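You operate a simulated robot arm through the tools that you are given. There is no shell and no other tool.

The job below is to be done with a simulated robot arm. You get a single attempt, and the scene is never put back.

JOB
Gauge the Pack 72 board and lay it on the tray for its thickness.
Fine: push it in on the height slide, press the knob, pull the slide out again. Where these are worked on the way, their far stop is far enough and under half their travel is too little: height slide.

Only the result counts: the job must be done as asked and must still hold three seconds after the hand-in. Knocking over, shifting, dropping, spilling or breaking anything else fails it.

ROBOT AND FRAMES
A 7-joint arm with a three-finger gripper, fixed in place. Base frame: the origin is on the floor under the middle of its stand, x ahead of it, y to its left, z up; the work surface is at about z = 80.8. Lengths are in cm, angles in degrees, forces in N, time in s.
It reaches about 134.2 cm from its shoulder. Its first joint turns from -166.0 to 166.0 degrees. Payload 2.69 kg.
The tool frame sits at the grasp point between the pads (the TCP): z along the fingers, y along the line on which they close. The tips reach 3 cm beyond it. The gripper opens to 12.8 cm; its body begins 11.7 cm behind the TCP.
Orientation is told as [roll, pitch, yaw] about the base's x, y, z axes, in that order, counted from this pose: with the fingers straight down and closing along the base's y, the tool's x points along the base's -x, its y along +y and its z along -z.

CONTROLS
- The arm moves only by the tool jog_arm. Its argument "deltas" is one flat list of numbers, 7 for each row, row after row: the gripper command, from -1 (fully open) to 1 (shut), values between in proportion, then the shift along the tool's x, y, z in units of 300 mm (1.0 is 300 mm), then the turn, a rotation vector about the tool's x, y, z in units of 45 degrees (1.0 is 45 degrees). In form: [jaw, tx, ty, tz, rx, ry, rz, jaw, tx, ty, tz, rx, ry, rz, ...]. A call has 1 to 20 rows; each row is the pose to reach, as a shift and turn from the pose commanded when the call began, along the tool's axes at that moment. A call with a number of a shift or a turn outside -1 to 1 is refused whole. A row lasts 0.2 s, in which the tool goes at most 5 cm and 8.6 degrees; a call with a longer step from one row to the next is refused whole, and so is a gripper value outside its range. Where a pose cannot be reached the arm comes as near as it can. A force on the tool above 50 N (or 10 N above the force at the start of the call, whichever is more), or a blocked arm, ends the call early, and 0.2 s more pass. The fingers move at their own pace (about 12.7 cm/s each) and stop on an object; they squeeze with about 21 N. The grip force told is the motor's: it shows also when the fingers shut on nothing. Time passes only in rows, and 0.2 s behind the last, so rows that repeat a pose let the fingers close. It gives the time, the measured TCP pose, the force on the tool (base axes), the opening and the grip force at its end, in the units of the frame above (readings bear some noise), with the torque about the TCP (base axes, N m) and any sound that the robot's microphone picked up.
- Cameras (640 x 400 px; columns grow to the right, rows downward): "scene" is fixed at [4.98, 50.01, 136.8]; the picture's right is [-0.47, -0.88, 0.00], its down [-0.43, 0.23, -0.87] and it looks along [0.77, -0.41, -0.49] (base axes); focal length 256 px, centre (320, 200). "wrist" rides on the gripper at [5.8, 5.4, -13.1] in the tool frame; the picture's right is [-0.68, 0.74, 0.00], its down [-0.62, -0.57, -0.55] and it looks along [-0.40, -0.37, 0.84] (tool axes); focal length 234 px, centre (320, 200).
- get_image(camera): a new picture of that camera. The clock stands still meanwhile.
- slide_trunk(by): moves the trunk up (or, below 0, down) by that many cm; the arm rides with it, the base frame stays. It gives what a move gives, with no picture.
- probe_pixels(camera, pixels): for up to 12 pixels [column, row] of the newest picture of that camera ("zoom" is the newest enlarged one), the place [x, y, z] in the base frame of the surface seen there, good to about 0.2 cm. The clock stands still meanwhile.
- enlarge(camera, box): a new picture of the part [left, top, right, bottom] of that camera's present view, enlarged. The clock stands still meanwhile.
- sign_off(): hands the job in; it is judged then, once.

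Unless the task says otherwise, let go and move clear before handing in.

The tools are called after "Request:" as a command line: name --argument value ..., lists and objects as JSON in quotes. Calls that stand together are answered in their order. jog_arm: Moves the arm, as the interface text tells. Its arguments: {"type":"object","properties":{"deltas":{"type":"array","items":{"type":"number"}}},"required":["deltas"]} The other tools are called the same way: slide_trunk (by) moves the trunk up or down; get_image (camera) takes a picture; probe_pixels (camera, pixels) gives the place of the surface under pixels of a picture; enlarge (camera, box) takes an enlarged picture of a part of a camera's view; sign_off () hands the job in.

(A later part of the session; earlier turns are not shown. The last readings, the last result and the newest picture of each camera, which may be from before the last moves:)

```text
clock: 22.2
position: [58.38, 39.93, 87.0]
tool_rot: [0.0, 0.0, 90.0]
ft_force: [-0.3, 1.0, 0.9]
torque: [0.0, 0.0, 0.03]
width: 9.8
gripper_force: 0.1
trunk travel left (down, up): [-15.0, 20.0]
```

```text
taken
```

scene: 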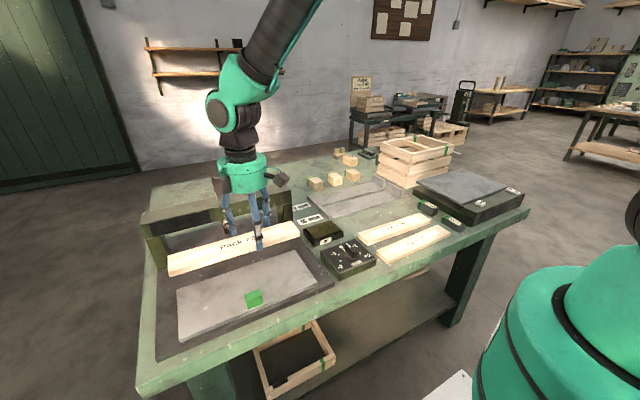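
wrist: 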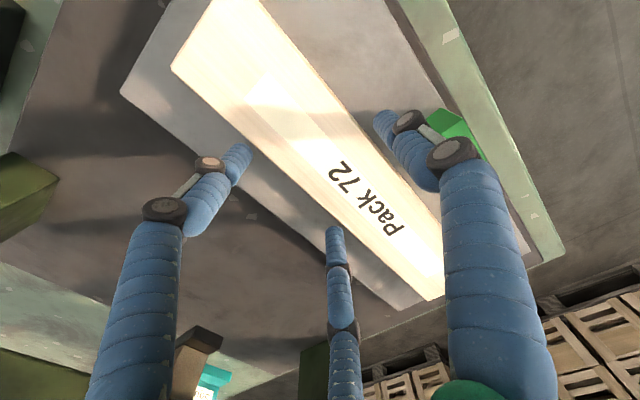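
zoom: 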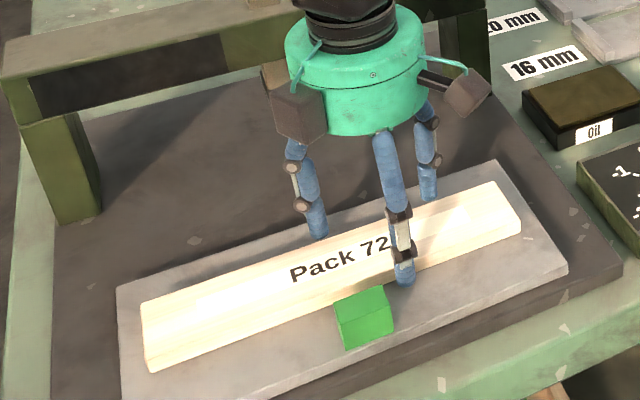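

The board is released on the plate. Next I'll rise clear, then tilt the hand about 20° so its body leans away from the beam, to clasp the green handle with the single finger behind it and two fingers in front.

Request:
jog_arm --deltas '[-0.53, 0, 0, -0.03, 0, 0, 0, -0.53, 0, 0, -0.1, 0, 0, 0, -0.53, 0, 0, -0.2, 0, 0, 0, -0.53, 0, 0, -0.33, 0, 0, 0, -0.53, 0, 0, -0.45, 0, 0, 0, -0.53, 0, 0, -0.5, 0, 0, 0]'

Request:
get_image --camera "scene"

Request:
get_image --camera "wrist"

```text
clock: 23.6
position: [58.35, 39.79, 102.08]
tool_rot: [0.0, 0.0, 90.0]
ft_force: [0.5, -0.2, -0.3]
torque: [0.01, 0.01, 0.03]
width: 9.77
gripper_force: 0.1
trunk travel left (down, up): [-15.0, 20.0]
```

```text
taken
```

scene: 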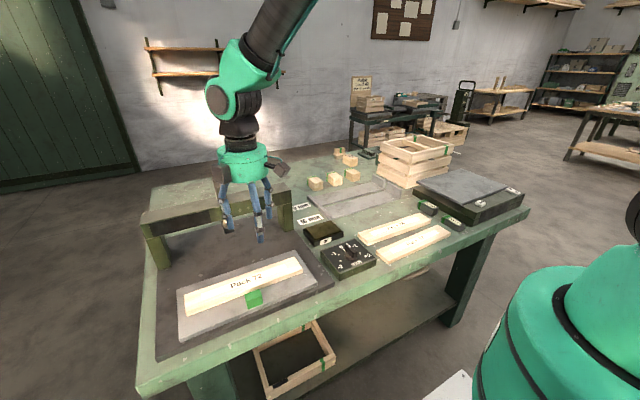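

```text
taken
```

wrist: 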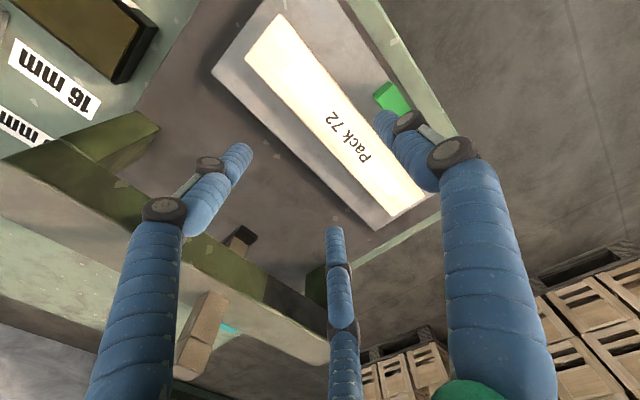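

The board is lying on the slide plate in front of the beam. I'll check its placement and the handle position with probes.

Request:
enlarge --camera "scene" --box '[160, 240, 330, 350]'

Request:
probe_pixels --camera "scene" --pixels '[[185, 295], [187, 306], [300, 258], [304, 270], [250, 275], [248, 295], [261, 292], [249, 292], [259, 300], [252, 305], [240, 288], [200, 302]]'

```text
3.64 times, centred on (245, 295) of scene
```

zoom: 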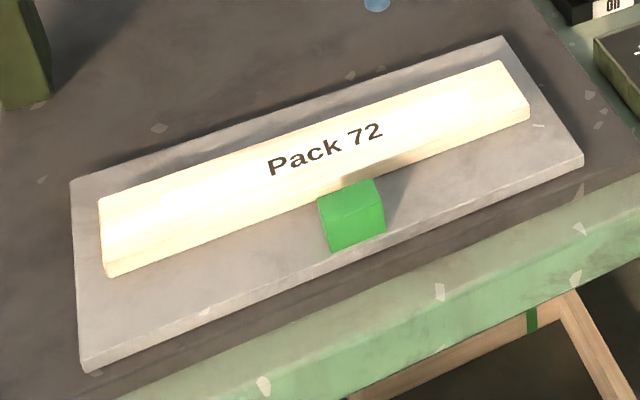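

```text
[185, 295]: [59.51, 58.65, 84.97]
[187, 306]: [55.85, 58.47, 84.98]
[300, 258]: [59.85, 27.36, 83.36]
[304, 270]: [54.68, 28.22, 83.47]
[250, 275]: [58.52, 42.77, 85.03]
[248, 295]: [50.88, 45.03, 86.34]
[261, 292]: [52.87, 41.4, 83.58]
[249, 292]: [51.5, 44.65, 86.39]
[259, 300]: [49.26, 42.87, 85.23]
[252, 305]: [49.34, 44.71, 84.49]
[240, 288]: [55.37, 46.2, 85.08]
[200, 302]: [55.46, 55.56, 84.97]
```

Board thickness on the plate comes to 85.03−83.45 ≈ 1.6 cm. Now I'll tilt the hand forward 20°, set the opening to 6.4, and go to a hover over the handle at about (50.3, 44.05, 96).

Request:
jog_arm --deltas '[-0.3, -0.03, 0.06, 0.0, 0, 0, 0, -0.1, -0.07, 0.13, 0.02, 0.11, 0, 0, 0, -0.11, 0.2, 0.08, 0.222, 0, 0, 0, -0.142, 0.25, 0.14, 0.333, 0, 0, 0, -0.142, 0.268, 0.2, 0.444, 0, 0, 0, -0.142, 0.268, 0.2, 0.444, 0, 0]'

Request:
get_image --camera "wrist"

Request:
enlarge --camera "scene" --box '[160, 150, 360, 320]'

```text
clock: 25.0
position: [50.23, 44.28, 95.86]
tool_rot: [-19.9, 0.0, 90.0]
ft_force: [0.2, -0.3, 0.2]
torque: [-0.04, -0.01, 0.01]
width: 6.36
gripper_force: 0.1
trunk travel left (down, up): [-15.0, 20.0]
```

```text
taken
```

wrist: 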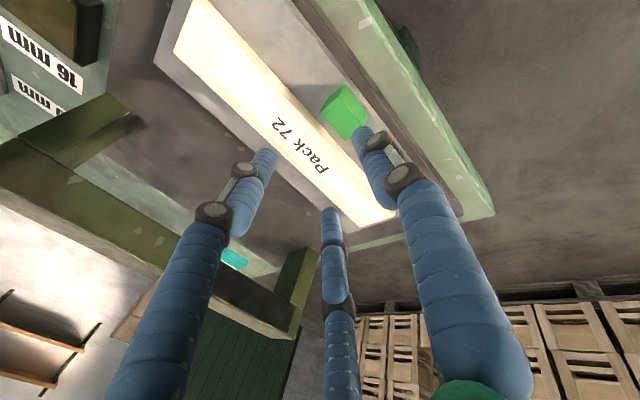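

```text
2.35 times, centred on (260, 235) of scene
```

zoom: 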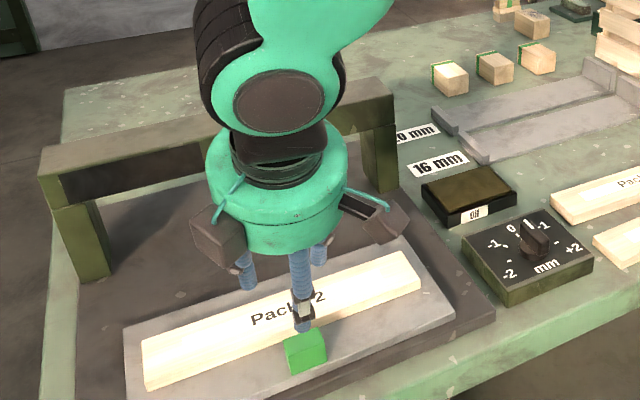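

I need to confirm the tilt direction and the tip locations, so I'll probe the fingertips at (358,132), (263,155) and (330,215), plus the handle.

Request:
probe_pixels --camera "wrist" --pixels '[[358, 132], [365, 145], [263, 155], [255, 185], [330, 213], [331, 235], [340, 105], [330, 100], [352, 118], [430, 250], [215, 250], [338, 320]]'

```text
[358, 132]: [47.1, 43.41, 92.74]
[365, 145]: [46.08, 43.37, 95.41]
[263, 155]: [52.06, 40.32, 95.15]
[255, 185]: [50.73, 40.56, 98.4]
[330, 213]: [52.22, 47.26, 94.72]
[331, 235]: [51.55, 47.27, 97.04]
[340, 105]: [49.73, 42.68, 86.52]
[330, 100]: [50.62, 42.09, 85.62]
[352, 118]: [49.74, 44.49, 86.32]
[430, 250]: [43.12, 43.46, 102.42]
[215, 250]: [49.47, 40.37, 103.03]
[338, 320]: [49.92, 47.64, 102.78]
```

The tilt is right (the fingers lean forward as they go down). I'll lower toward the handle, stopping about 2 cm short first to check the clearances.

Request:
jog_arm --deltas '[0, 0.008, 0.022, 0.063, 0, 0, 0, 0, 0.008, 0.044, 0.126, 0, 0, 0, 0, 0.008, 0.06, 0.17, 0, 0, 0, 0, 0.008, 0.066, 0.189, 0, 0, 0]'

Request:
get_image --camera "wrist"

Request:
enlarge --camera "scene" --box '[200, 220, 320, 320]'

Request:
enlarge --camera "wrist" --box '[220, 50, 440, 240]'

```text
clock: 26.0
position: [50.25, 43.89, 90.03]
tool_rot: [-19.9, 0.1, 90.0]
ft_force: [0.5, -0.5, 0.3]
torque: [-0.01, 0.0, 0.01]
width: 6.41
gripper_force: 0.1
trunk travel left (down, up): [-15.0, 20.0]
```

```text
taken
```

wrist: 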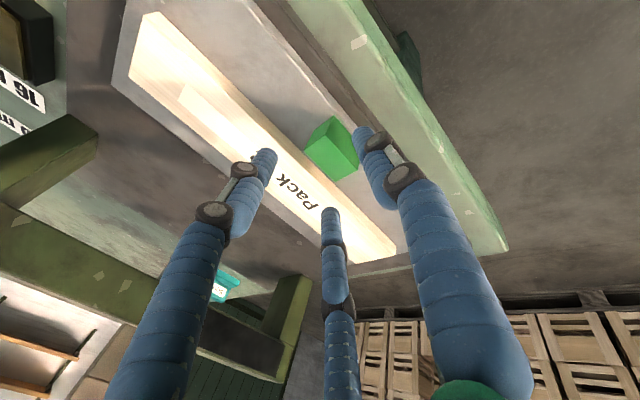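

```text
4.00 times, centred on (260, 270) of scene
```

zoom: 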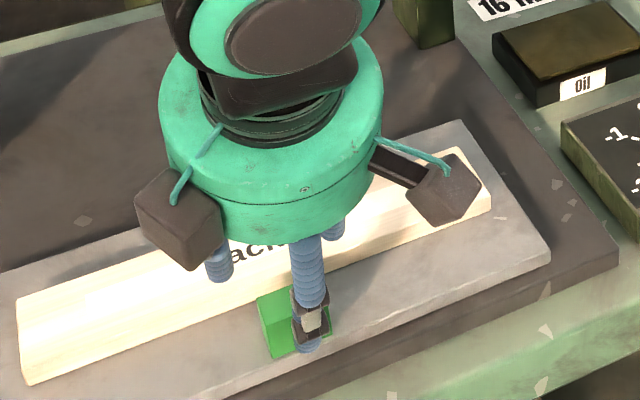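

```text
2.11 times, centred on (330, 145) of wrist
```

zoom: 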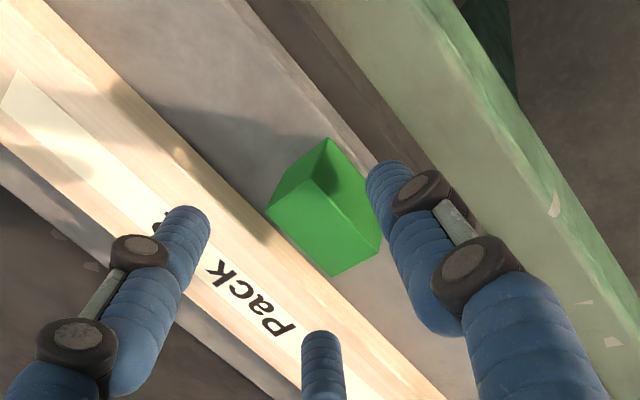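

Alignment looks good, with the handle between the rear finger at (360,135) and the two front fingers. I'll lower the remaining 2.5 cm.

Request:
jog_arm --deltas '[0, -0.005, 0.012, 0.033, 0, 0, 0, 0, -0.005, 0.022, 0.06, 0, 0, 0, 0, -0.005, 0.0285, 0.078, 0, 0, 0]'

Request:
get_image --camera "wrist"

Request:
enlarge --camera "scene" --box '[200, 220, 320, 320]'

Request:
enlarge --camera "wrist" --box '[220, 50, 440, 240]'

```text
clock: 26.8
position: [50.39, 44.16, 87.44]
tool_rot: [-20.0, 0.0, 90.0]
ft_force: [0.4, -0.1, 1.0]
torque: [-0.02, -0.03, 0.02]
width: 6.4
gripper_force: 0.1
trunk travel left (down, up): [-15.0, 20.0]
```

```text
taken
```

wrist: 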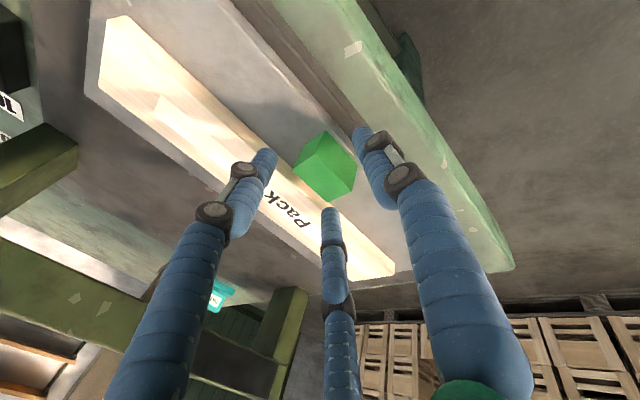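

```text
4.00 times, centred on (260, 270) of scene
```

zoom: 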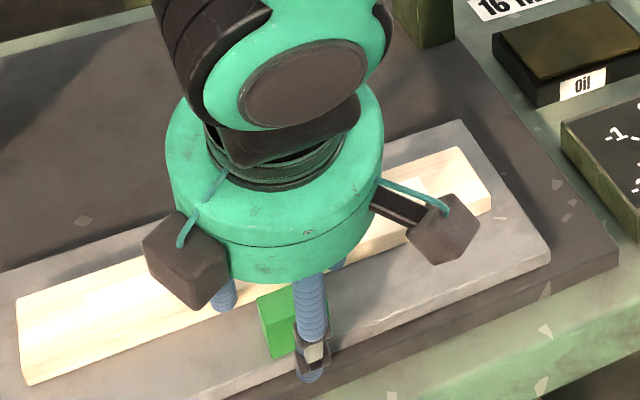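

```text
2.11 times, centred on (330, 145) of wrist
```

zoom: 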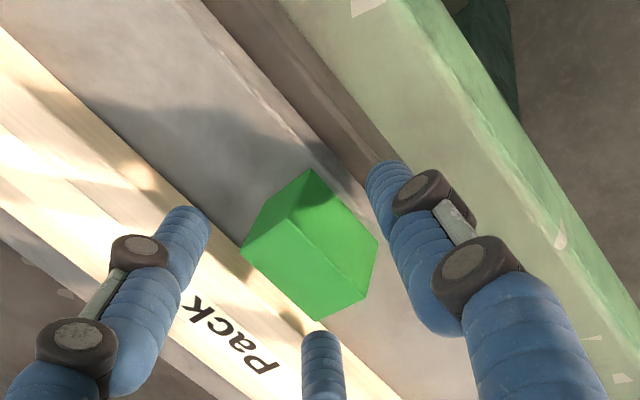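

The handle sits between the three fingers with no contact force yet. I'll close on the handle.

Request:
jog_arm --deltas '[0.2, 0, 0, 0, 0, 0, 0, 0.35, 0, 0, 0, 0, 0, 0, 0.6, 0, 0, 0, 0, 0, 0, 1, 0, 0, 0, 0, 0, 0, 1, 0, 0, 0, 0, 0, 0]'

Request:
get_image --camera "wrist"

Request:
enlarge --camera "wrist" --box '[220, 50, 440, 240]'

Request:
enlarge --camera "scene" --box '[150, 220, 330, 340]'

```text
clock: 28.0
position: [50.21, 43.89, 87.32]
tool_rot: [-19.9, 0.0, 90.0]
ft_force: [-1.6, -8.3, -0.1]
torque: [-0.12, 0.48, -0.18]
width: 4.17
gripper_force: 45.0
trunk travel left (down, up): [-15.0, 20.0]
```

```text
taken
```

wrist: 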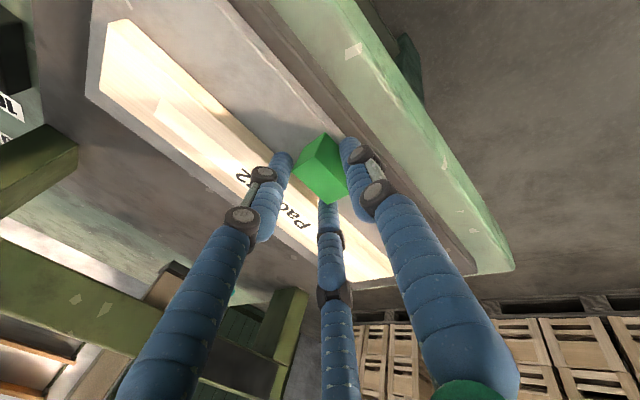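

```text
2.11 times, centred on (330, 145) of wrist
```

zoom: 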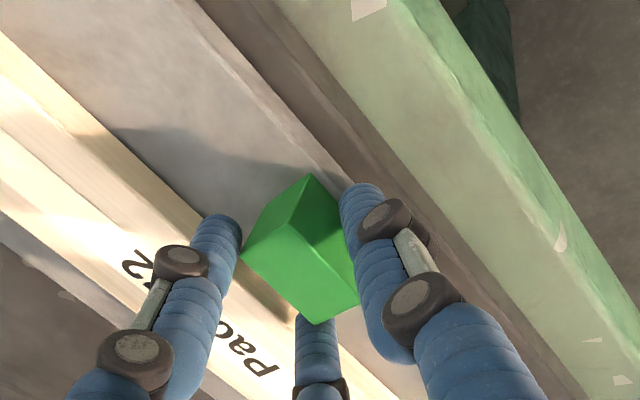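

```text
3.33 times, centred on (240, 280) of scene
```

zoom: 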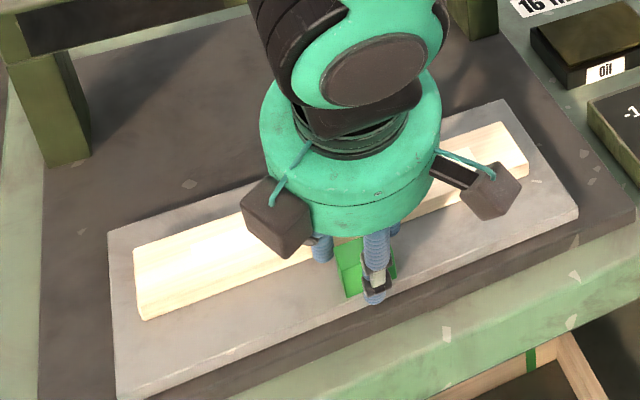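

The fingers clasp the handle (width 4.17, firm). I'll now push the slide in +x gently, 10 cm first.

Request:
jog_arm --deltas '[1, 0, -0.02, 0.0073, 0, 0, 0, 1, 0, -0.05, 0.0182, 0, 0, 0, 1, 0, -0.09, 0.0328, 0, 0, 0, 1, 0, -0.13, 0.0473, 0, 0, 0, 1, 0, -0.17, 0.0619, 0, 0, 0, 1, 0, -0.21, 0.0764, 0, 0, 0, 1, 0, -0.25, 0.091, 0, 0, 0, 1, 0, -0.28, 0.1019, 0, 0, 0, 1, 0, -0.3, 0.1092, 0, 0, 0, 1, 0, -0.313, 0.1139, 0, 0, 0]'

Request:
get_image --camera "scene"

Request:
get_image --camera "wrist"

```text
clock: 30.2
position: [60.25, 43.96, 87.4]
tool_rot: [-19.9, 0.0, 90.0]
ft_force: [0.0, -16.9, -4.3]
torque: [-0.47, 0.69, -0.2]
width: 4.13
gripper_force: 44.5
trunk travel left (down, up): [-15.0, 20.0]
```

```text
taken
```

scene: 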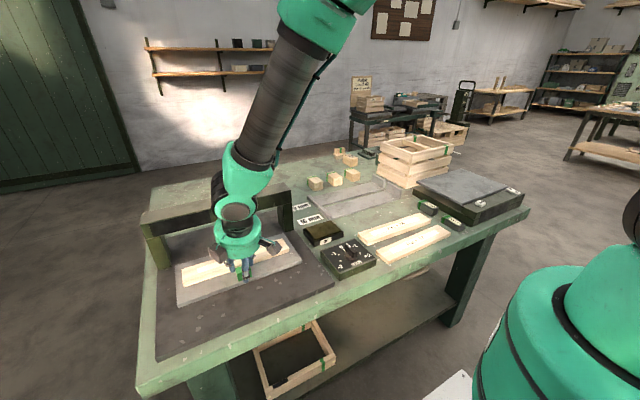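

```text
taken
```

wrist: 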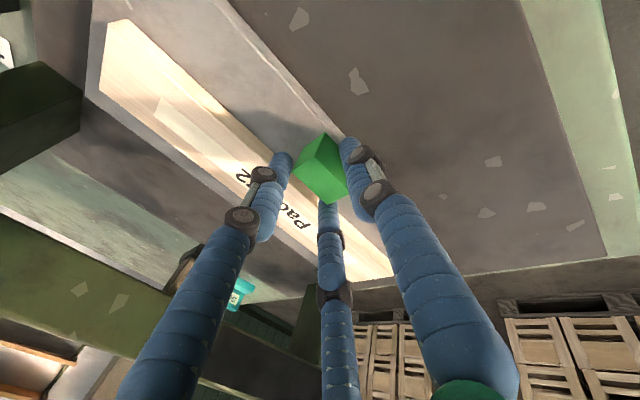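

The slide moves with the board on it and almost no drag in x. There is a sideways load of −17 N, so I'll ease 1–2 mm in y while pushing 9 cm more.

Request:
jog_arm --deltas '[1, 0.003, -0.02, 0.0073, 0, 0, 0, 1, 0.006, -0.05, 0.0182, 0, 0, 0, 1, 0.006, -0.09, 0.0328, 0, 0, 0, 1, 0.006, -0.13, 0.0473, 0, 0, 0, 1, 0.006, -0.17, 0.0619, 0, 0, 0, 1, 0.006, -0.21, 0.0764, 0, 0, 0, 1, 0.006, -0.25, 0.091, 0, 0, 0, 1, 0.006, -0.272, 0.099, 0, 0, 0, 1, 0.006, -0.282, 0.1026, 0, 0, 0]'

Request:
get_image --camera "scene"

Request:
get_image --camera "wrist"

Request:
enlarge --camera "scene" --box '[140, 160, 320, 300]'

```text
clock: 32.2
position: [69.43, 44.07, 87.36]
tool_rot: [-20.1, -0.1, 89.9]
ft_force: [-2.3, 7.8, -1.9]
torque: [0.15, 0.3, 0.28]
width: 4.16
gripper_force: 45.5
trunk travel left (down, up): [-15.0, 20.0]
```

```text
taken
```

scene: 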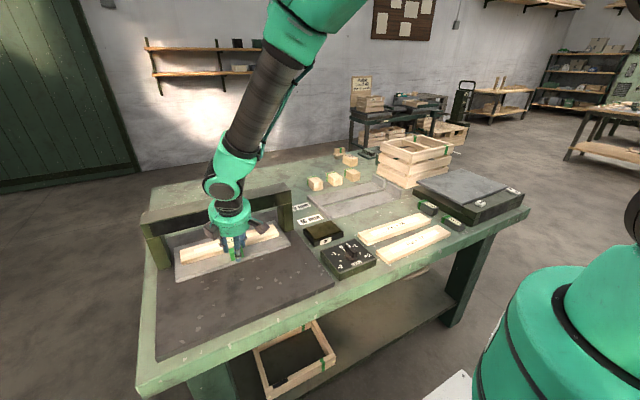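

```text
taken
```

wrist: 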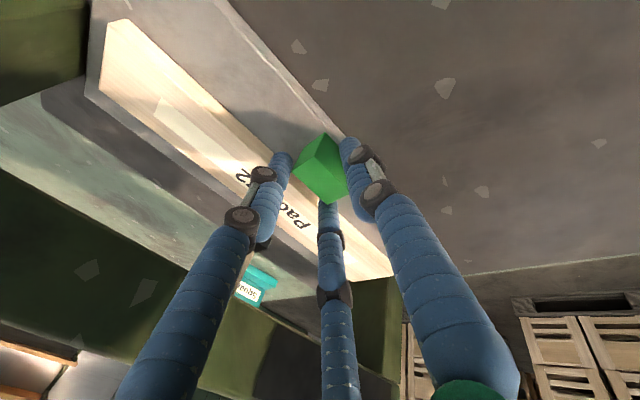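

```text
2.86 times, centred on (230, 230) of scene
```

zoom: 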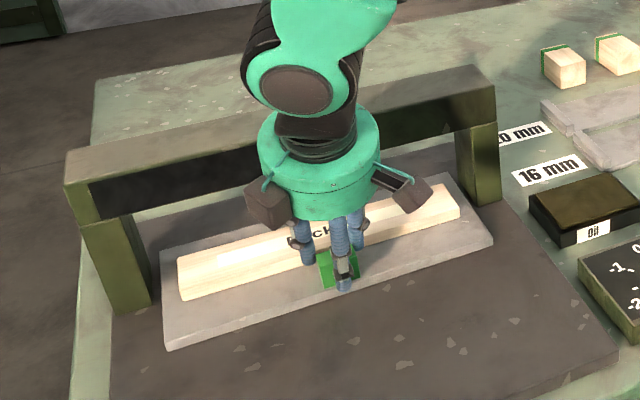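

A teal labelled object is visible at (255,287) in the wrist view behind the beam, which may be another control. I'll enlarge it.

Request:
enlarge --camera "wrist" --box '[220, 250, 300, 320]'

Request:
probe_pixels --camera "wrist" --pixels '[[258, 275], [250, 288], [242, 302], [270, 280], [180, 270], [240, 270], [390, 300], [100, 180]]'

```text
5.71 times, centred on (260, 285) of wrist
```

zoom: 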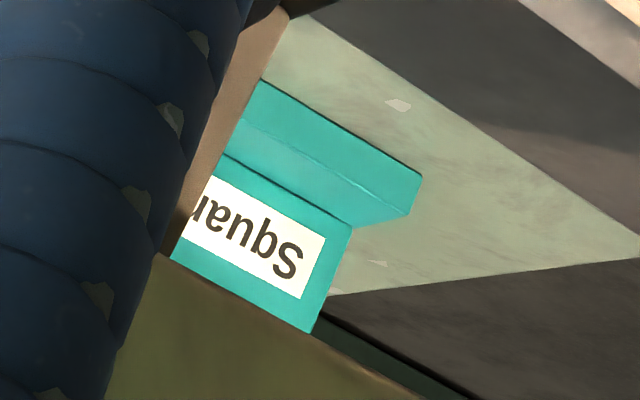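

```text
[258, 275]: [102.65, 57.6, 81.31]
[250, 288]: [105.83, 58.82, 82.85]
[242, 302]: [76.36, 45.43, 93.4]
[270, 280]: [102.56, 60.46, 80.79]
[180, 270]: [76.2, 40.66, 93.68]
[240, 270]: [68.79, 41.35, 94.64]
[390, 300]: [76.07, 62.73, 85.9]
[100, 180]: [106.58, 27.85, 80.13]
```

That object is just a carpenter's square on the bench. The slide has travelled about 19.2 cm, so I'll continue slowly, up to 3 cm more, watching for the far stop.

Request:
jog_arm --deltas '[1, -0.001, -0.015, 0.0055, 0, 0, 0, 1, -0.002, -0.032, 0.0116, 0, 0, 0, 1, -0.002, -0.05, 0.0182, 0, 0, 0, 1, -0.002, -0.065, 0.0237, 0, 0, 0, 1, -0.002, -0.08, 0.0291, 0, 0, 0, 1, -0.002, -0.094, 0.0342, 0, 0, 0]'

Request:
get_image --camera "wrist"

Request:
enlarge --camera "scene" --box '[140, 160, 320, 300]'

```text
clock: 33.6
position: [71.81, 44.12, 87.26]
tool_rot: [-19.8, 0.2, 90.0]
ft_force: [-20.0, -4.5, 21.1]
torque: [0.35, 1.27, 0.2]
width: 4.15
gripper_force: 44.7
trunk travel left (down, up): [-15.0, 20.0]
stopped in row 6: the force on the tool passed its limit at 54 N (the readings are from after the stop); the commanded pose is now the measured one
```

```text
taken
```

wrist: 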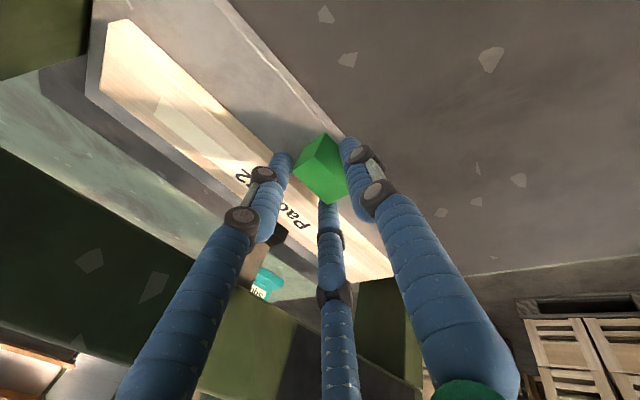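

```text
2.86 times, centred on (230, 230) of scene
```

zoom: 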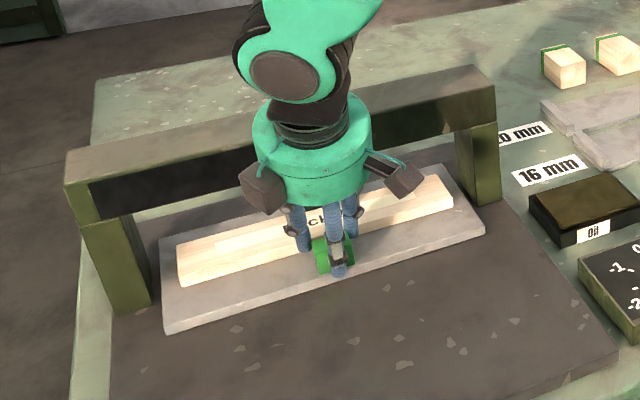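

The slide hit its far stop at about 21.6 cm travel (54 N stop), putting the board under the foot. I'll open the fingers, lift off the handle and back away.

Request:
jog_arm --deltas '[0.4, 0, 0, 0, 0, 0, 0, 0.1, 0, 0, 0, 0, 0, 0, 0.0, 0, 0, 0, 0, 0, 0, 0, 0, 0, 0, 0, 0, 0, 0, 0, -0.01, -0.03, 0, 0, 0, 0, 0, -0.0228, -0.0627, 0, 0, 0]'

Request:
get_image --camera "wrist"

Request:
enlarge --camera "scene" --box '[140, 160, 320, 300]'

```text
clock: 35.0
position: [71.96, 44.01, 89.2]
tool_rot: [-19.7, 0.3, 89.9]
ft_force: [1.1, -0.1, -0.6]
torque: [0.01, 0.01, 0.02]
width: 6.4
gripper_force: 0.1
trunk travel left (down, up): [-15.0, 20.0]
```

```text
taken
```

wrist: 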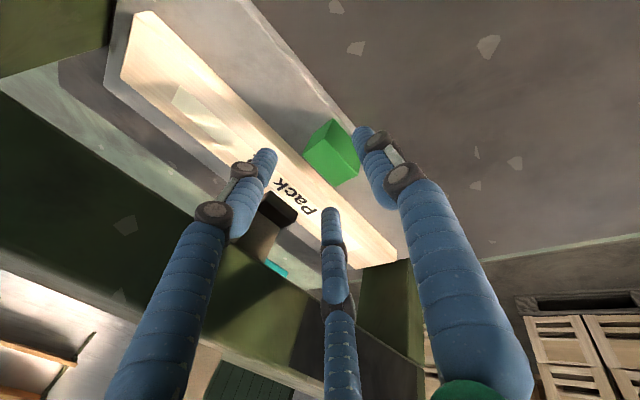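

```text
2.86 times, centred on (230, 230) of scene
```

zoom: 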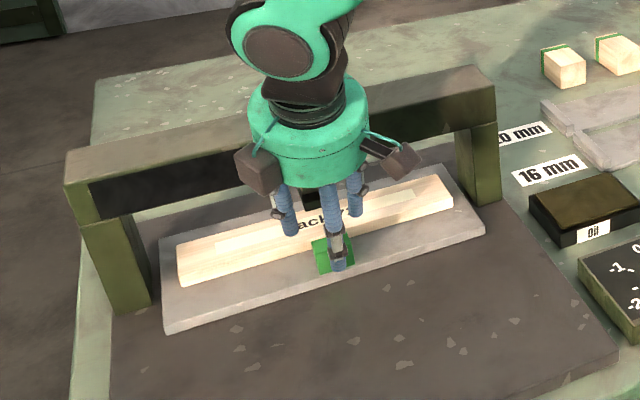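

The handle is released and clear. I'll back away in −x and up.

Request:
jog_arm --deltas '[0, 0, 0.0, -0.05, 0, 0, 0, 0, 0, 0.06, -0.12, 0, 0, 0, 0, 0, 0.14, -0.22, 0, 0, 0, 0, 0, 0.22, -0.32, 0, 0, 0, 0, 0, 0.29, -0.42, 0, 0, 0, 0, 0, 0.333, -0.5, 0, 0, 0, 0, 0, 0.333, -0.547, 0, 0, 0]'

Request:
get_image --camera "scene"

Request:
enlarge --camera "scene" --box '[140, 160, 320, 300]'

```text
clock: 36.6
position: [56.76, 44.09, 101.42]
tool_rot: [-19.7, 0.2, 90.1]
ft_force: [0.0, 0.3, 0.1]
torque: [0.0, 0.0, 0.01]
width: 6.39
gripper_force: 0.1
trunk travel left (down, up): [-15.0, 20.0]
```

```text
taken
```

scene: 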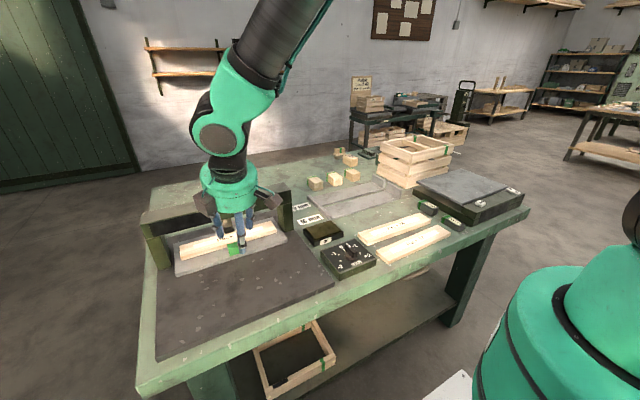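

```text
2.86 times, centred on (230, 230) of scene
```

zoom: 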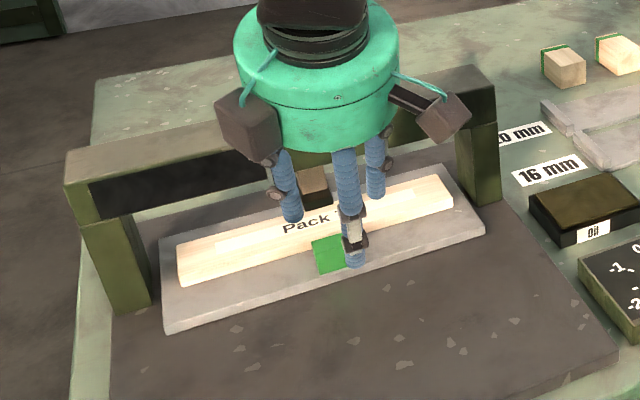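

The slide is in and stays there, and the display is still dark. I'll straighten the hand and move aside so I can see the foot and look at the dial.

Request:
jog_arm --deltas '[0, 0.1, 0.03, -0.06, -0.07, 0, 0, 0, 0.22, 0.06, -0.12, -0.15, 0, 0, 0, 0.34, 0.09, -0.16, -0.23, 0, 0, 0, 0.46, 0.12, -0.19, -0.31, 0, 0, 0, 0.58, 0.15, -0.21, -0.39, 0, 0, 0, 0.667, 0.16, -0.222, -0.444, 0, 0, 0, 0.667, 0.16, -0.222, -0.444, 0, 0]'

Request:
get_image --camera "scene"

Request:
enlarge --camera "scene" --box '[140, 160, 320, 300]'

Request:
get_image --camera "wrist"

```text
clock: 38.2
position: [50.0, 23.93, 106.14]
tool_rot: [0.3, 0.3, 90.0]
ft_force: [-0.4, -0.3, -0.7]
torque: [0.02, 0.0, -0.04]
width: 6.4
gripper_force: 0.0
trunk travel left (down, up): [-15.0, 20.0]
```

```text
taken
```

scene: 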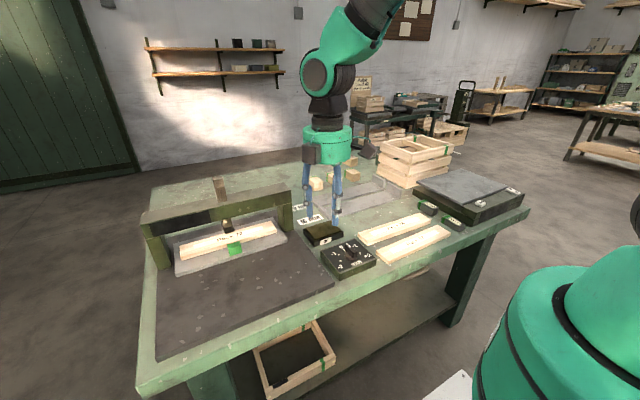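

```text
2.86 times, centred on (230, 230) of scene
```

zoom: 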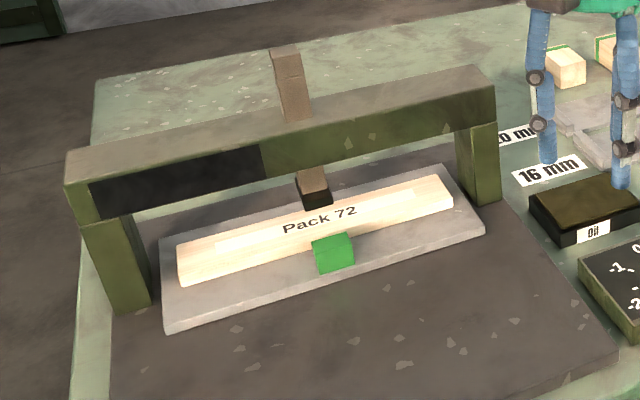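

```text
taken
```

wrist: 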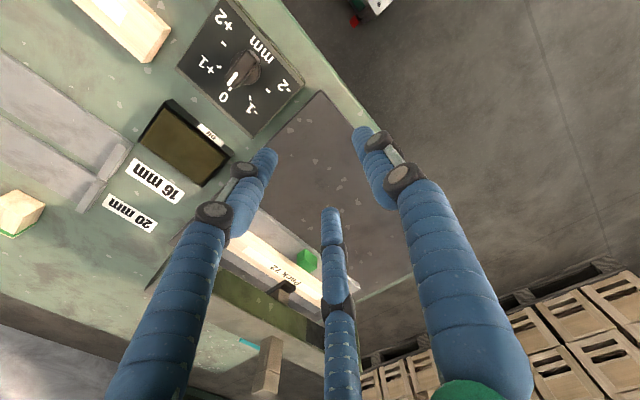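

The foot hangs above the board and the slide holds. Next I'll look at the dial from the wrist camera and probe both the dial and the spindle top.

Request:
enlarge --camera "wrist" --box '[170, 0, 330, 140]'

Request:
probe_pixels --camera "wrist" --pixels '[[247, 70], [240, 72], [250, 65], [257, 62], [235, 80], [258, 55], [205, 60], [280, 100], [255, 85], [225, 20], [300, 80], [250, 130]]'

Request:
enlarge --camera "scene" --box '[190, 165, 270, 245]'

Request:
probe_pixels --camera "scene" --pixels '[[219, 178], [221, 183], [222, 190], [223, 198], [226, 217], [228, 221], [229, 226], [231, 231], [230, 249], [240, 240], [185, 246], [270, 230]]'

```text
2.86 times, centred on (250, 70) of wrist
```

zoom: 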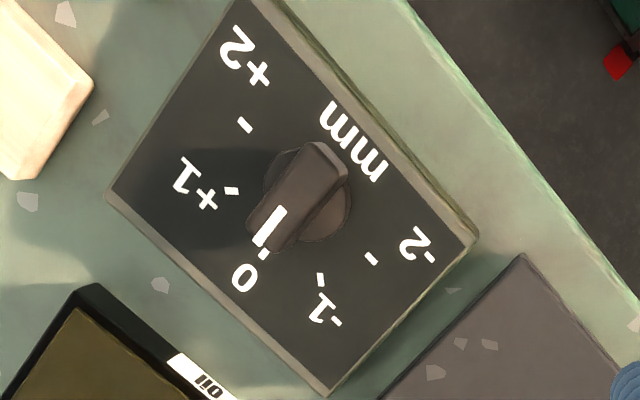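

```text
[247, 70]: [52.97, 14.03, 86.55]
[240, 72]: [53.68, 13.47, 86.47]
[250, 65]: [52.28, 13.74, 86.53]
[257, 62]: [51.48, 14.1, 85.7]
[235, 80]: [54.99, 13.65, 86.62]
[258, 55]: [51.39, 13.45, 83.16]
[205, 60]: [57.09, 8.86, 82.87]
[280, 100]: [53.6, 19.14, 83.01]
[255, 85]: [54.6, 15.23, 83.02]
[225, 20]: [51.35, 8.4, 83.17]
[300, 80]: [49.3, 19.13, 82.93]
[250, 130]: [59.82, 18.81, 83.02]
```

```text
5.00 times, centred on (230, 205) of scene
```

zoom: 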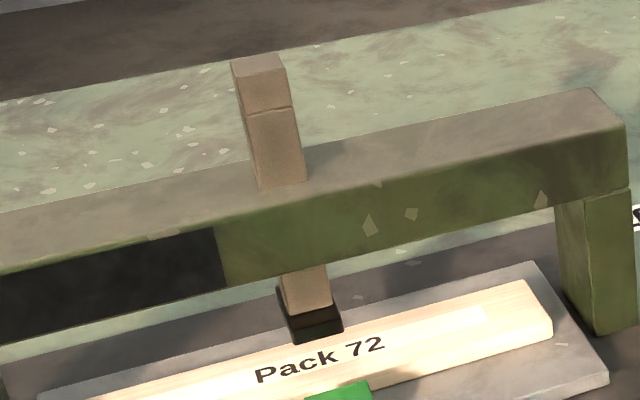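

```text
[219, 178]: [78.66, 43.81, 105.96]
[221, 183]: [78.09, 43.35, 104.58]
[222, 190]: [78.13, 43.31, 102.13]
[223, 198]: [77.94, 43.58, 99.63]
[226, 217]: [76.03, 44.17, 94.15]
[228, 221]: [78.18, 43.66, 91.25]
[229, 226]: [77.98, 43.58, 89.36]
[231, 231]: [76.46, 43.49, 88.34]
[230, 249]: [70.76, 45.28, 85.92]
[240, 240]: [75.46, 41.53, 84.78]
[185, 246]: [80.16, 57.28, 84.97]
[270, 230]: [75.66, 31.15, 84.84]
```

The dial pointer sits close to the 0 tick, maybe slightly toward +1, and the spindle's front face is at x≈78.0 with its top at z≈106. I'll probe the spindle cap and the dial ticks in detail before pressing.

Request:
probe_pixels --camera "zoom" --pixels '[[258, 62], [237, 68], [280, 58], [268, 56], [285, 68], [238, 80], [288, 95], [262, 75], [262, 150], [310, 330], [340, 325], [295, 325]]'

Request:
probe_pixels --camera "wrist" --pixels '[[230, 89], [219, 66], [250, 98], [224, 44], [267, 90], [236, 75], [229, 85], [265, 350], [272, 345], [275, 370]]'

```text
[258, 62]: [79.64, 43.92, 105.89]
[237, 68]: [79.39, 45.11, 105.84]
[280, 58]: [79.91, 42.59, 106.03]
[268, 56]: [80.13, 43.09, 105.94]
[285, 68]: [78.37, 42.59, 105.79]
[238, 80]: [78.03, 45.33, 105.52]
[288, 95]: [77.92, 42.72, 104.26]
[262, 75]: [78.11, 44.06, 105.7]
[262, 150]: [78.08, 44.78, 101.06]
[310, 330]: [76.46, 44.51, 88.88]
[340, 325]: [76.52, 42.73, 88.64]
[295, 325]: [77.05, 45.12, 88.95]
```

```text
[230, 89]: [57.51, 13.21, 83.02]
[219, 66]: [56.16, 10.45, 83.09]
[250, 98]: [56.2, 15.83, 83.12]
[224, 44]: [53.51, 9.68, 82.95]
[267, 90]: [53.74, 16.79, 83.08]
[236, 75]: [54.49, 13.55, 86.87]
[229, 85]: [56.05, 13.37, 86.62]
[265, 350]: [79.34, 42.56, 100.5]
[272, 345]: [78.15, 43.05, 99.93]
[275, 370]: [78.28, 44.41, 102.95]
```

The spindle cap's centre is about (79.5, 44.0) with its top at z≈105.9, and the dial trim is essentially at 0. The cap on the plunger above the board looks like the knob to press, so I'll move the closed hand above it.

Request:
jog_arm --deltas '[0.3, 0, 0, -0.15, 0, 0, 0, 0.6, -0.06, -0.09, -0.28, 0, 0, 0, 1, -0.14, -0.2, -0.3, 0, 0, 0, 1, -0.22, -0.32, -0.3, 0, 0, 0, 1, -0.3, -0.44, -0.3, 0, 0, 0, 1, -0.38, -0.56, -0.3, 0, 0, 0, 1, -0.46, -0.68, -0.3, 0, 0, 0, 1, -0.54, -0.8, -0.3, 0, 0, 0, 1, -0.62, -0.91, -0.3, 0, 0, 0, 1, -0.667, -0.98, -0.3, 0, 0, 0]'

Request:
get_image --camera "wrist"

Request:
enlarge --camera "scene" --box '[130, 110, 330, 260]'

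```text
refused: row 2 steps farther than a row can; nothing moved
```

```text
taken
```

wrist: 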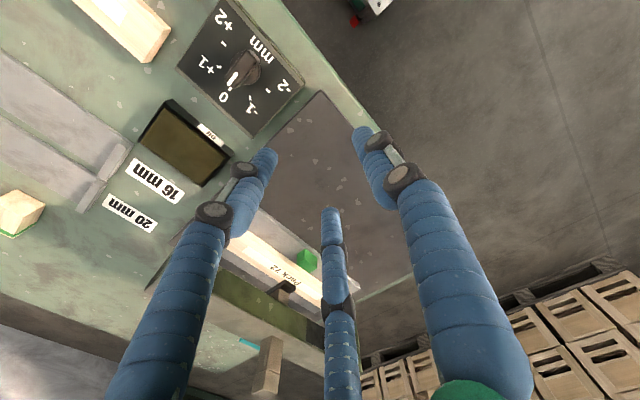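

```text
2.67 times, centred on (230, 185) of scene
```

zoom: 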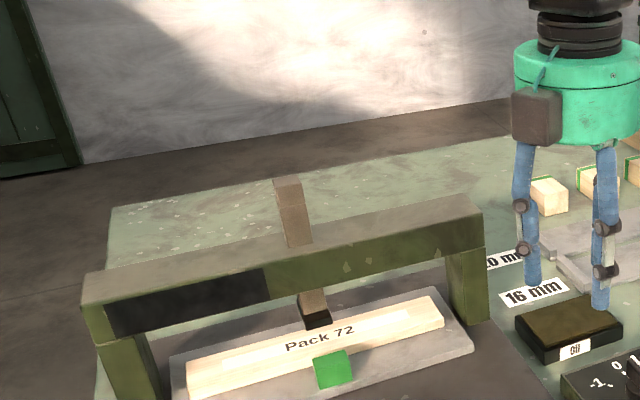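

The call was refused because of one over-long step; nothing moved. I'll repeat it with smaller steps.

Request:
jog_arm --deltas '[0.3, 0, 0, -0.15, 0, 0, 0, 0.6, 0, -0.02, -0.28, 0, 0, 0, 1, -0.06, -0.1, -0.3, 0, 0, 0, 1, -0.13, -0.2, -0.3, 0, 0, 0, 1, -0.2, -0.3, -0.3, 0, 0, 0, 1, -0.27, -0.4, -0.3, 0, 0, 0, 1, -0.34, -0.5, -0.3, 0, 0, 0, 1, -0.41, -0.6, -0.3, 0, 0, 0, 1, -0.48, -0.7, -0.3, 0, 0, 0, 1, -0.55, -0.8, -0.3, 0, 0, 0, 1, -0.62, -0.9, -0.3, 0, 0, 0, 1, -0.667, -0.98, -0.3, 0, 0, 0, 1, -0.667, -0.98, -0.3, 0, 0, 0]'

Request:
get_image --camera "wrist"

Request:
enlarge --camera "scene" --box '[130, 110, 330, 260]'

```text
clock: 41.0
position: [79.96, 44.03, 114.6]
tool_rot: [0.2, 0.3, 90.1]
ft_force: [0.0, 0.5, -0.4]
torque: [-0.06, 0.0, -0.01]
width: 0.25
gripper_force: 21.2
trunk travel left (down, up): [-15.0, 20.0]
```

```text
taken
```

wrist: 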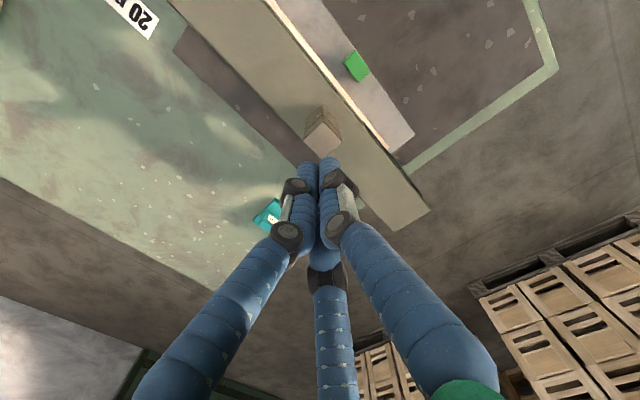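

```text
2.67 times, centred on (230, 185) of scene
```

zoom: 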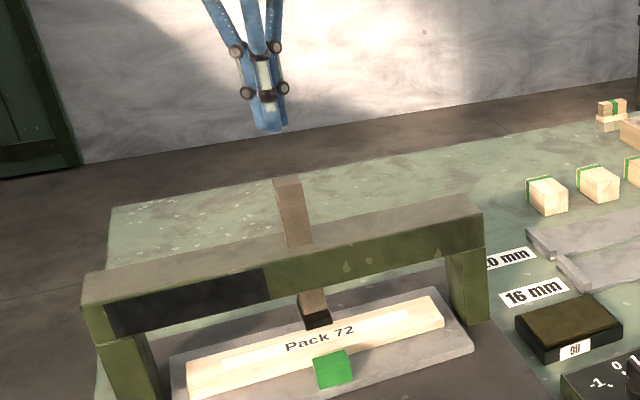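

The cap is at (322,130) in the wrist view, and I'm above it. I'll probe its top edges for alignment.

Request:
enlarge --camera "wrist" --box '[270, 80, 370, 180]'

Request:
probe_pixels --camera "wrist" --pixels '[[322, 136], [308, 142], [322, 125], [337, 146], [322, 150], [315, 148], [332, 138], [320, 110]]'

```text
4.00 times, centred on (320, 130) of wrist
```

zoom: 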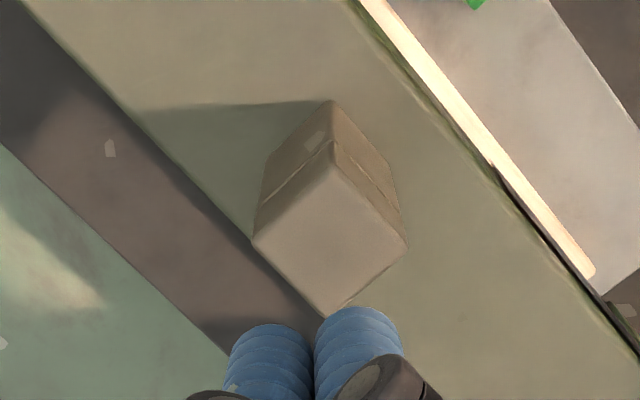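

```text
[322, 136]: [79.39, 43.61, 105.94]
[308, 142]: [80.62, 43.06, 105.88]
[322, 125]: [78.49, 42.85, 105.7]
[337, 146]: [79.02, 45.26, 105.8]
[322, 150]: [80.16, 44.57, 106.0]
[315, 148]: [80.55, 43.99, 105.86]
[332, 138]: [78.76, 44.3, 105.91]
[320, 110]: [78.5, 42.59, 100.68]
```

The cap's centre is about (79.4,44.0,105.9). I'll shift −0.5 in x and descend to just above it, then press in small steps.

Request:
jog_arm --deltas '[1, 0, 0.017, 0.06, 0, 0, 0, 1, 0, 0.017, 0.12, 0, 0, 0, 1, 0, 0.017, 0.16, 0, 0, 0, 1, 0, 0.017, 0.175, 0, 0, 0]'

Request:
enlarge --camera "scene" --box '[130, 110, 330, 260]'

```text
clock: 42.0
position: [79.21, 43.97, 109.56]
tool_rot: [0.2, 0.2, 89.9]
ft_force: [0.4, 0.2, -0.2]
torque: [0.01, 0.01, -0.02]
width: 0.22
gripper_force: 20.9
trunk travel left (down, up): [-15.0, 20.0]
```

```text
2.67 times, centred on (230, 185) of scene
```

zoom: 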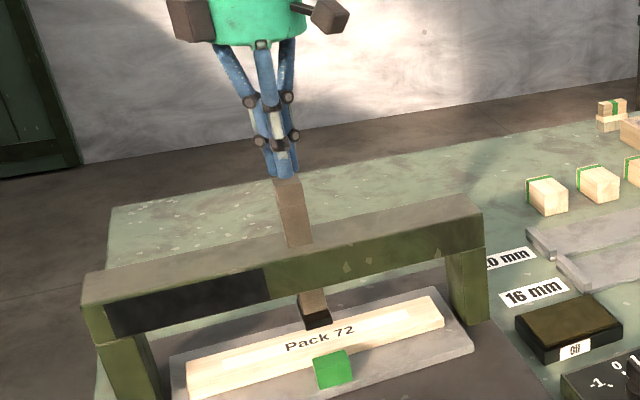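

The fingertips are just above the cap. I'll press down in small steps, watching the force.

Request:
jog_arm --deltas '[1, 0, 0, 0.012, 0, 0, 0, 1, 0, 0, 0.024, 0, 0, 0, 1, 0, 0, 0.036, 0, 0, 0, 1, 0, 0, 0.05, 0, 0, 0]'

Request:
enlarge --camera "scene" --box '[130, 110, 330, 260]'

```text
clock: 43.0
position: [79.26, 44.04, 108.04]
tool_rot: [0.2, 0.3, 90.0]
ft_force: [1.0, -0.8, 0.7]
torque: [0.02, -0.03, -0.04]
width: 0.24
gripper_force: 21.4
trunk travel left (down, up): [-15.0, 20.0]
```

```text
2.67 times, centred on (230, 185) of scene
```

zoom: 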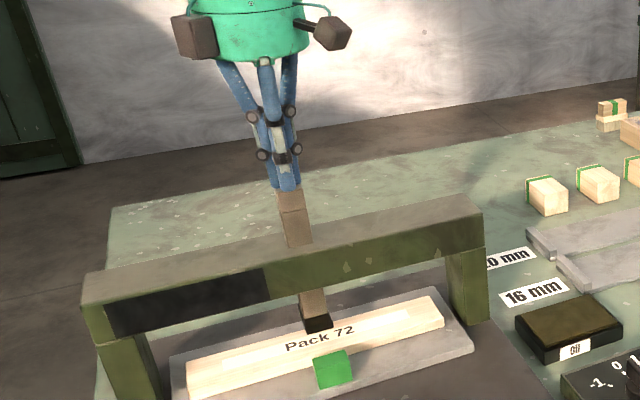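

The spindle moves down easily: the foot dropped with it, so this is the plunger knob. I'll keep pressing until the foot meets the board.

Request:
jog_arm --deltas '[1, 0, 0, 0.015, 0, 0, 0, 1, 0, 0, 0.03, 0, 0, 0, 1, 0, 0, 0.045, 0, 0, 0, 1, 0, 0, 0.055, 0, 0, 0, 1, 0, 0, 0.063, 0, 0, 0, 1, 0, 0, 0.07, 0, 0, 0]'

Request:
enlarge --camera "scene" --box '[130, 110, 330, 260]'

Request:
enlarge --camera "scene" --box '[140, 180, 240, 242]'

```text
clock: 44.5
position: [79.1, 44.13, 106.08]
tool_rot: [0.3, 0.3, 90.0]
ft_force: [1.6, -1.2, 2.9]
torque: [0.04, -0.06, -0.05]
width: 0.21
gripper_force: 20.8
trunk travel left (down, up): [-15.0, 20.0]
```

```text
2.67 times, centred on (230, 185) of scene
```

zoom: 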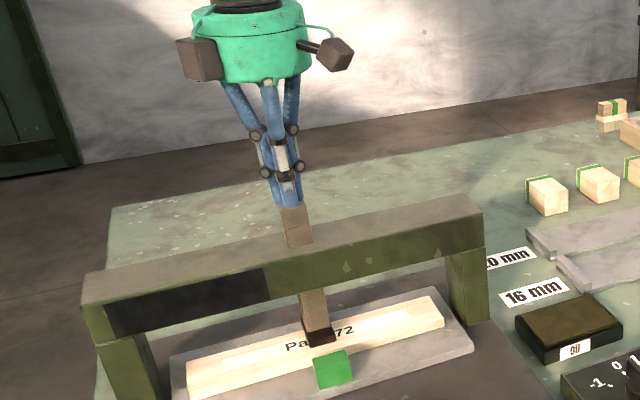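

```text
6.40 times, centred on (190, 211) of scene
```

zoom: 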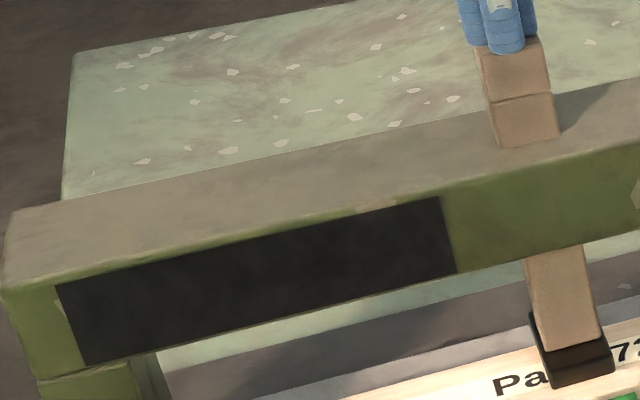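

The foot is almost on the board (force 2.9 N, a light spring). I'll press a little further in 1–2 mm steps.

Request:
jog_arm --deltas '[1, 0, 0, 0.005, 0, 0, 0, 1, 0, 0, 0.01, 0, 0, 0, 1, 0, 0, 0.014, 0, 0, 0, 1, 0, 0, 0.018, 0, 0, 0, 1, 0, 0, 0.018, 0, 0, 0]'

Request:
enlarge --camera "scene" --box '[140, 180, 260, 255]'

```text
clock: 45.6
position: [78.93, 44.11, 105.55]
tool_rot: [0.2, 0.1, 90.1]
ft_force: [-8.6, 1.4, 19.3]
torque: [0.07, -0.01, 0.03]
width: 0.22
gripper_force: 20.8
trunk travel left (down, up): [-15.0, 20.0]
```

```text
5.33 times, centred on (200, 218) of scene
```

zoom: 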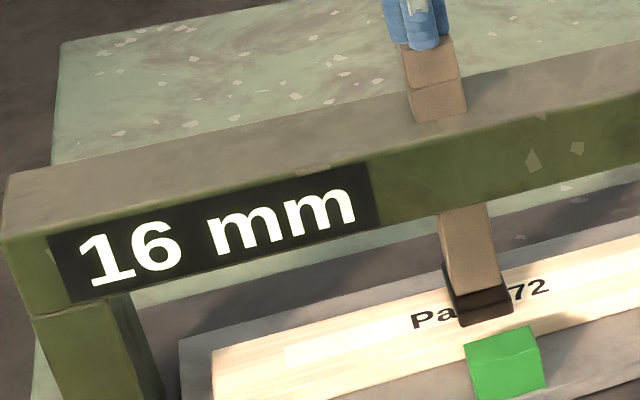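

The display now reads "16 mm", which agrees with my probed thickness of about 1.6 cm. I'll raise the hand off the knob and check that the plunger springs back and the display state.

Request:
jog_arm --deltas '[1, 0, 0, -0.02, 0, 0, 0, 1, 0, 0, -0.06, 0, 0, 0, 1, 0, 0, -0.12, 0, 0, 0, 1, 0, 0, -0.2, 0, 0, 0, 1, 0, 0, -0.3, 0, 0, 0]'

Request:
get_image --camera "scene"

Request:
enlarge --camera "scene" --box '[140, 160, 320, 300]'

```text
clock: 46.9
position: [79.19, 44.11, 114.45]
tool_rot: [0.3, 0.2, 90.0]
ft_force: [0.8, -0.9, 0.5]
torque: [0.0, 0.01, 0.01]
width: 0.21
gripper_force: 20.8
trunk travel left (down, up): [-15.0, 20.0]
```

```text
taken
```

scene: 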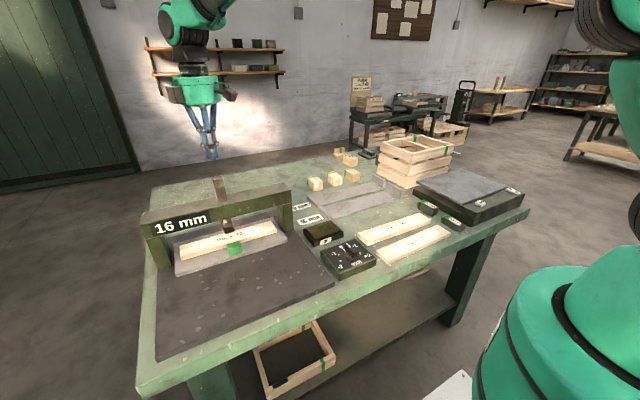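

```text
2.86 times, centred on (230, 230) of scene
```

zoom: 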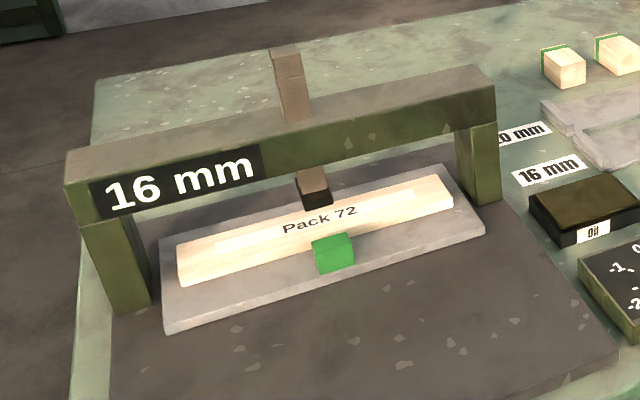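

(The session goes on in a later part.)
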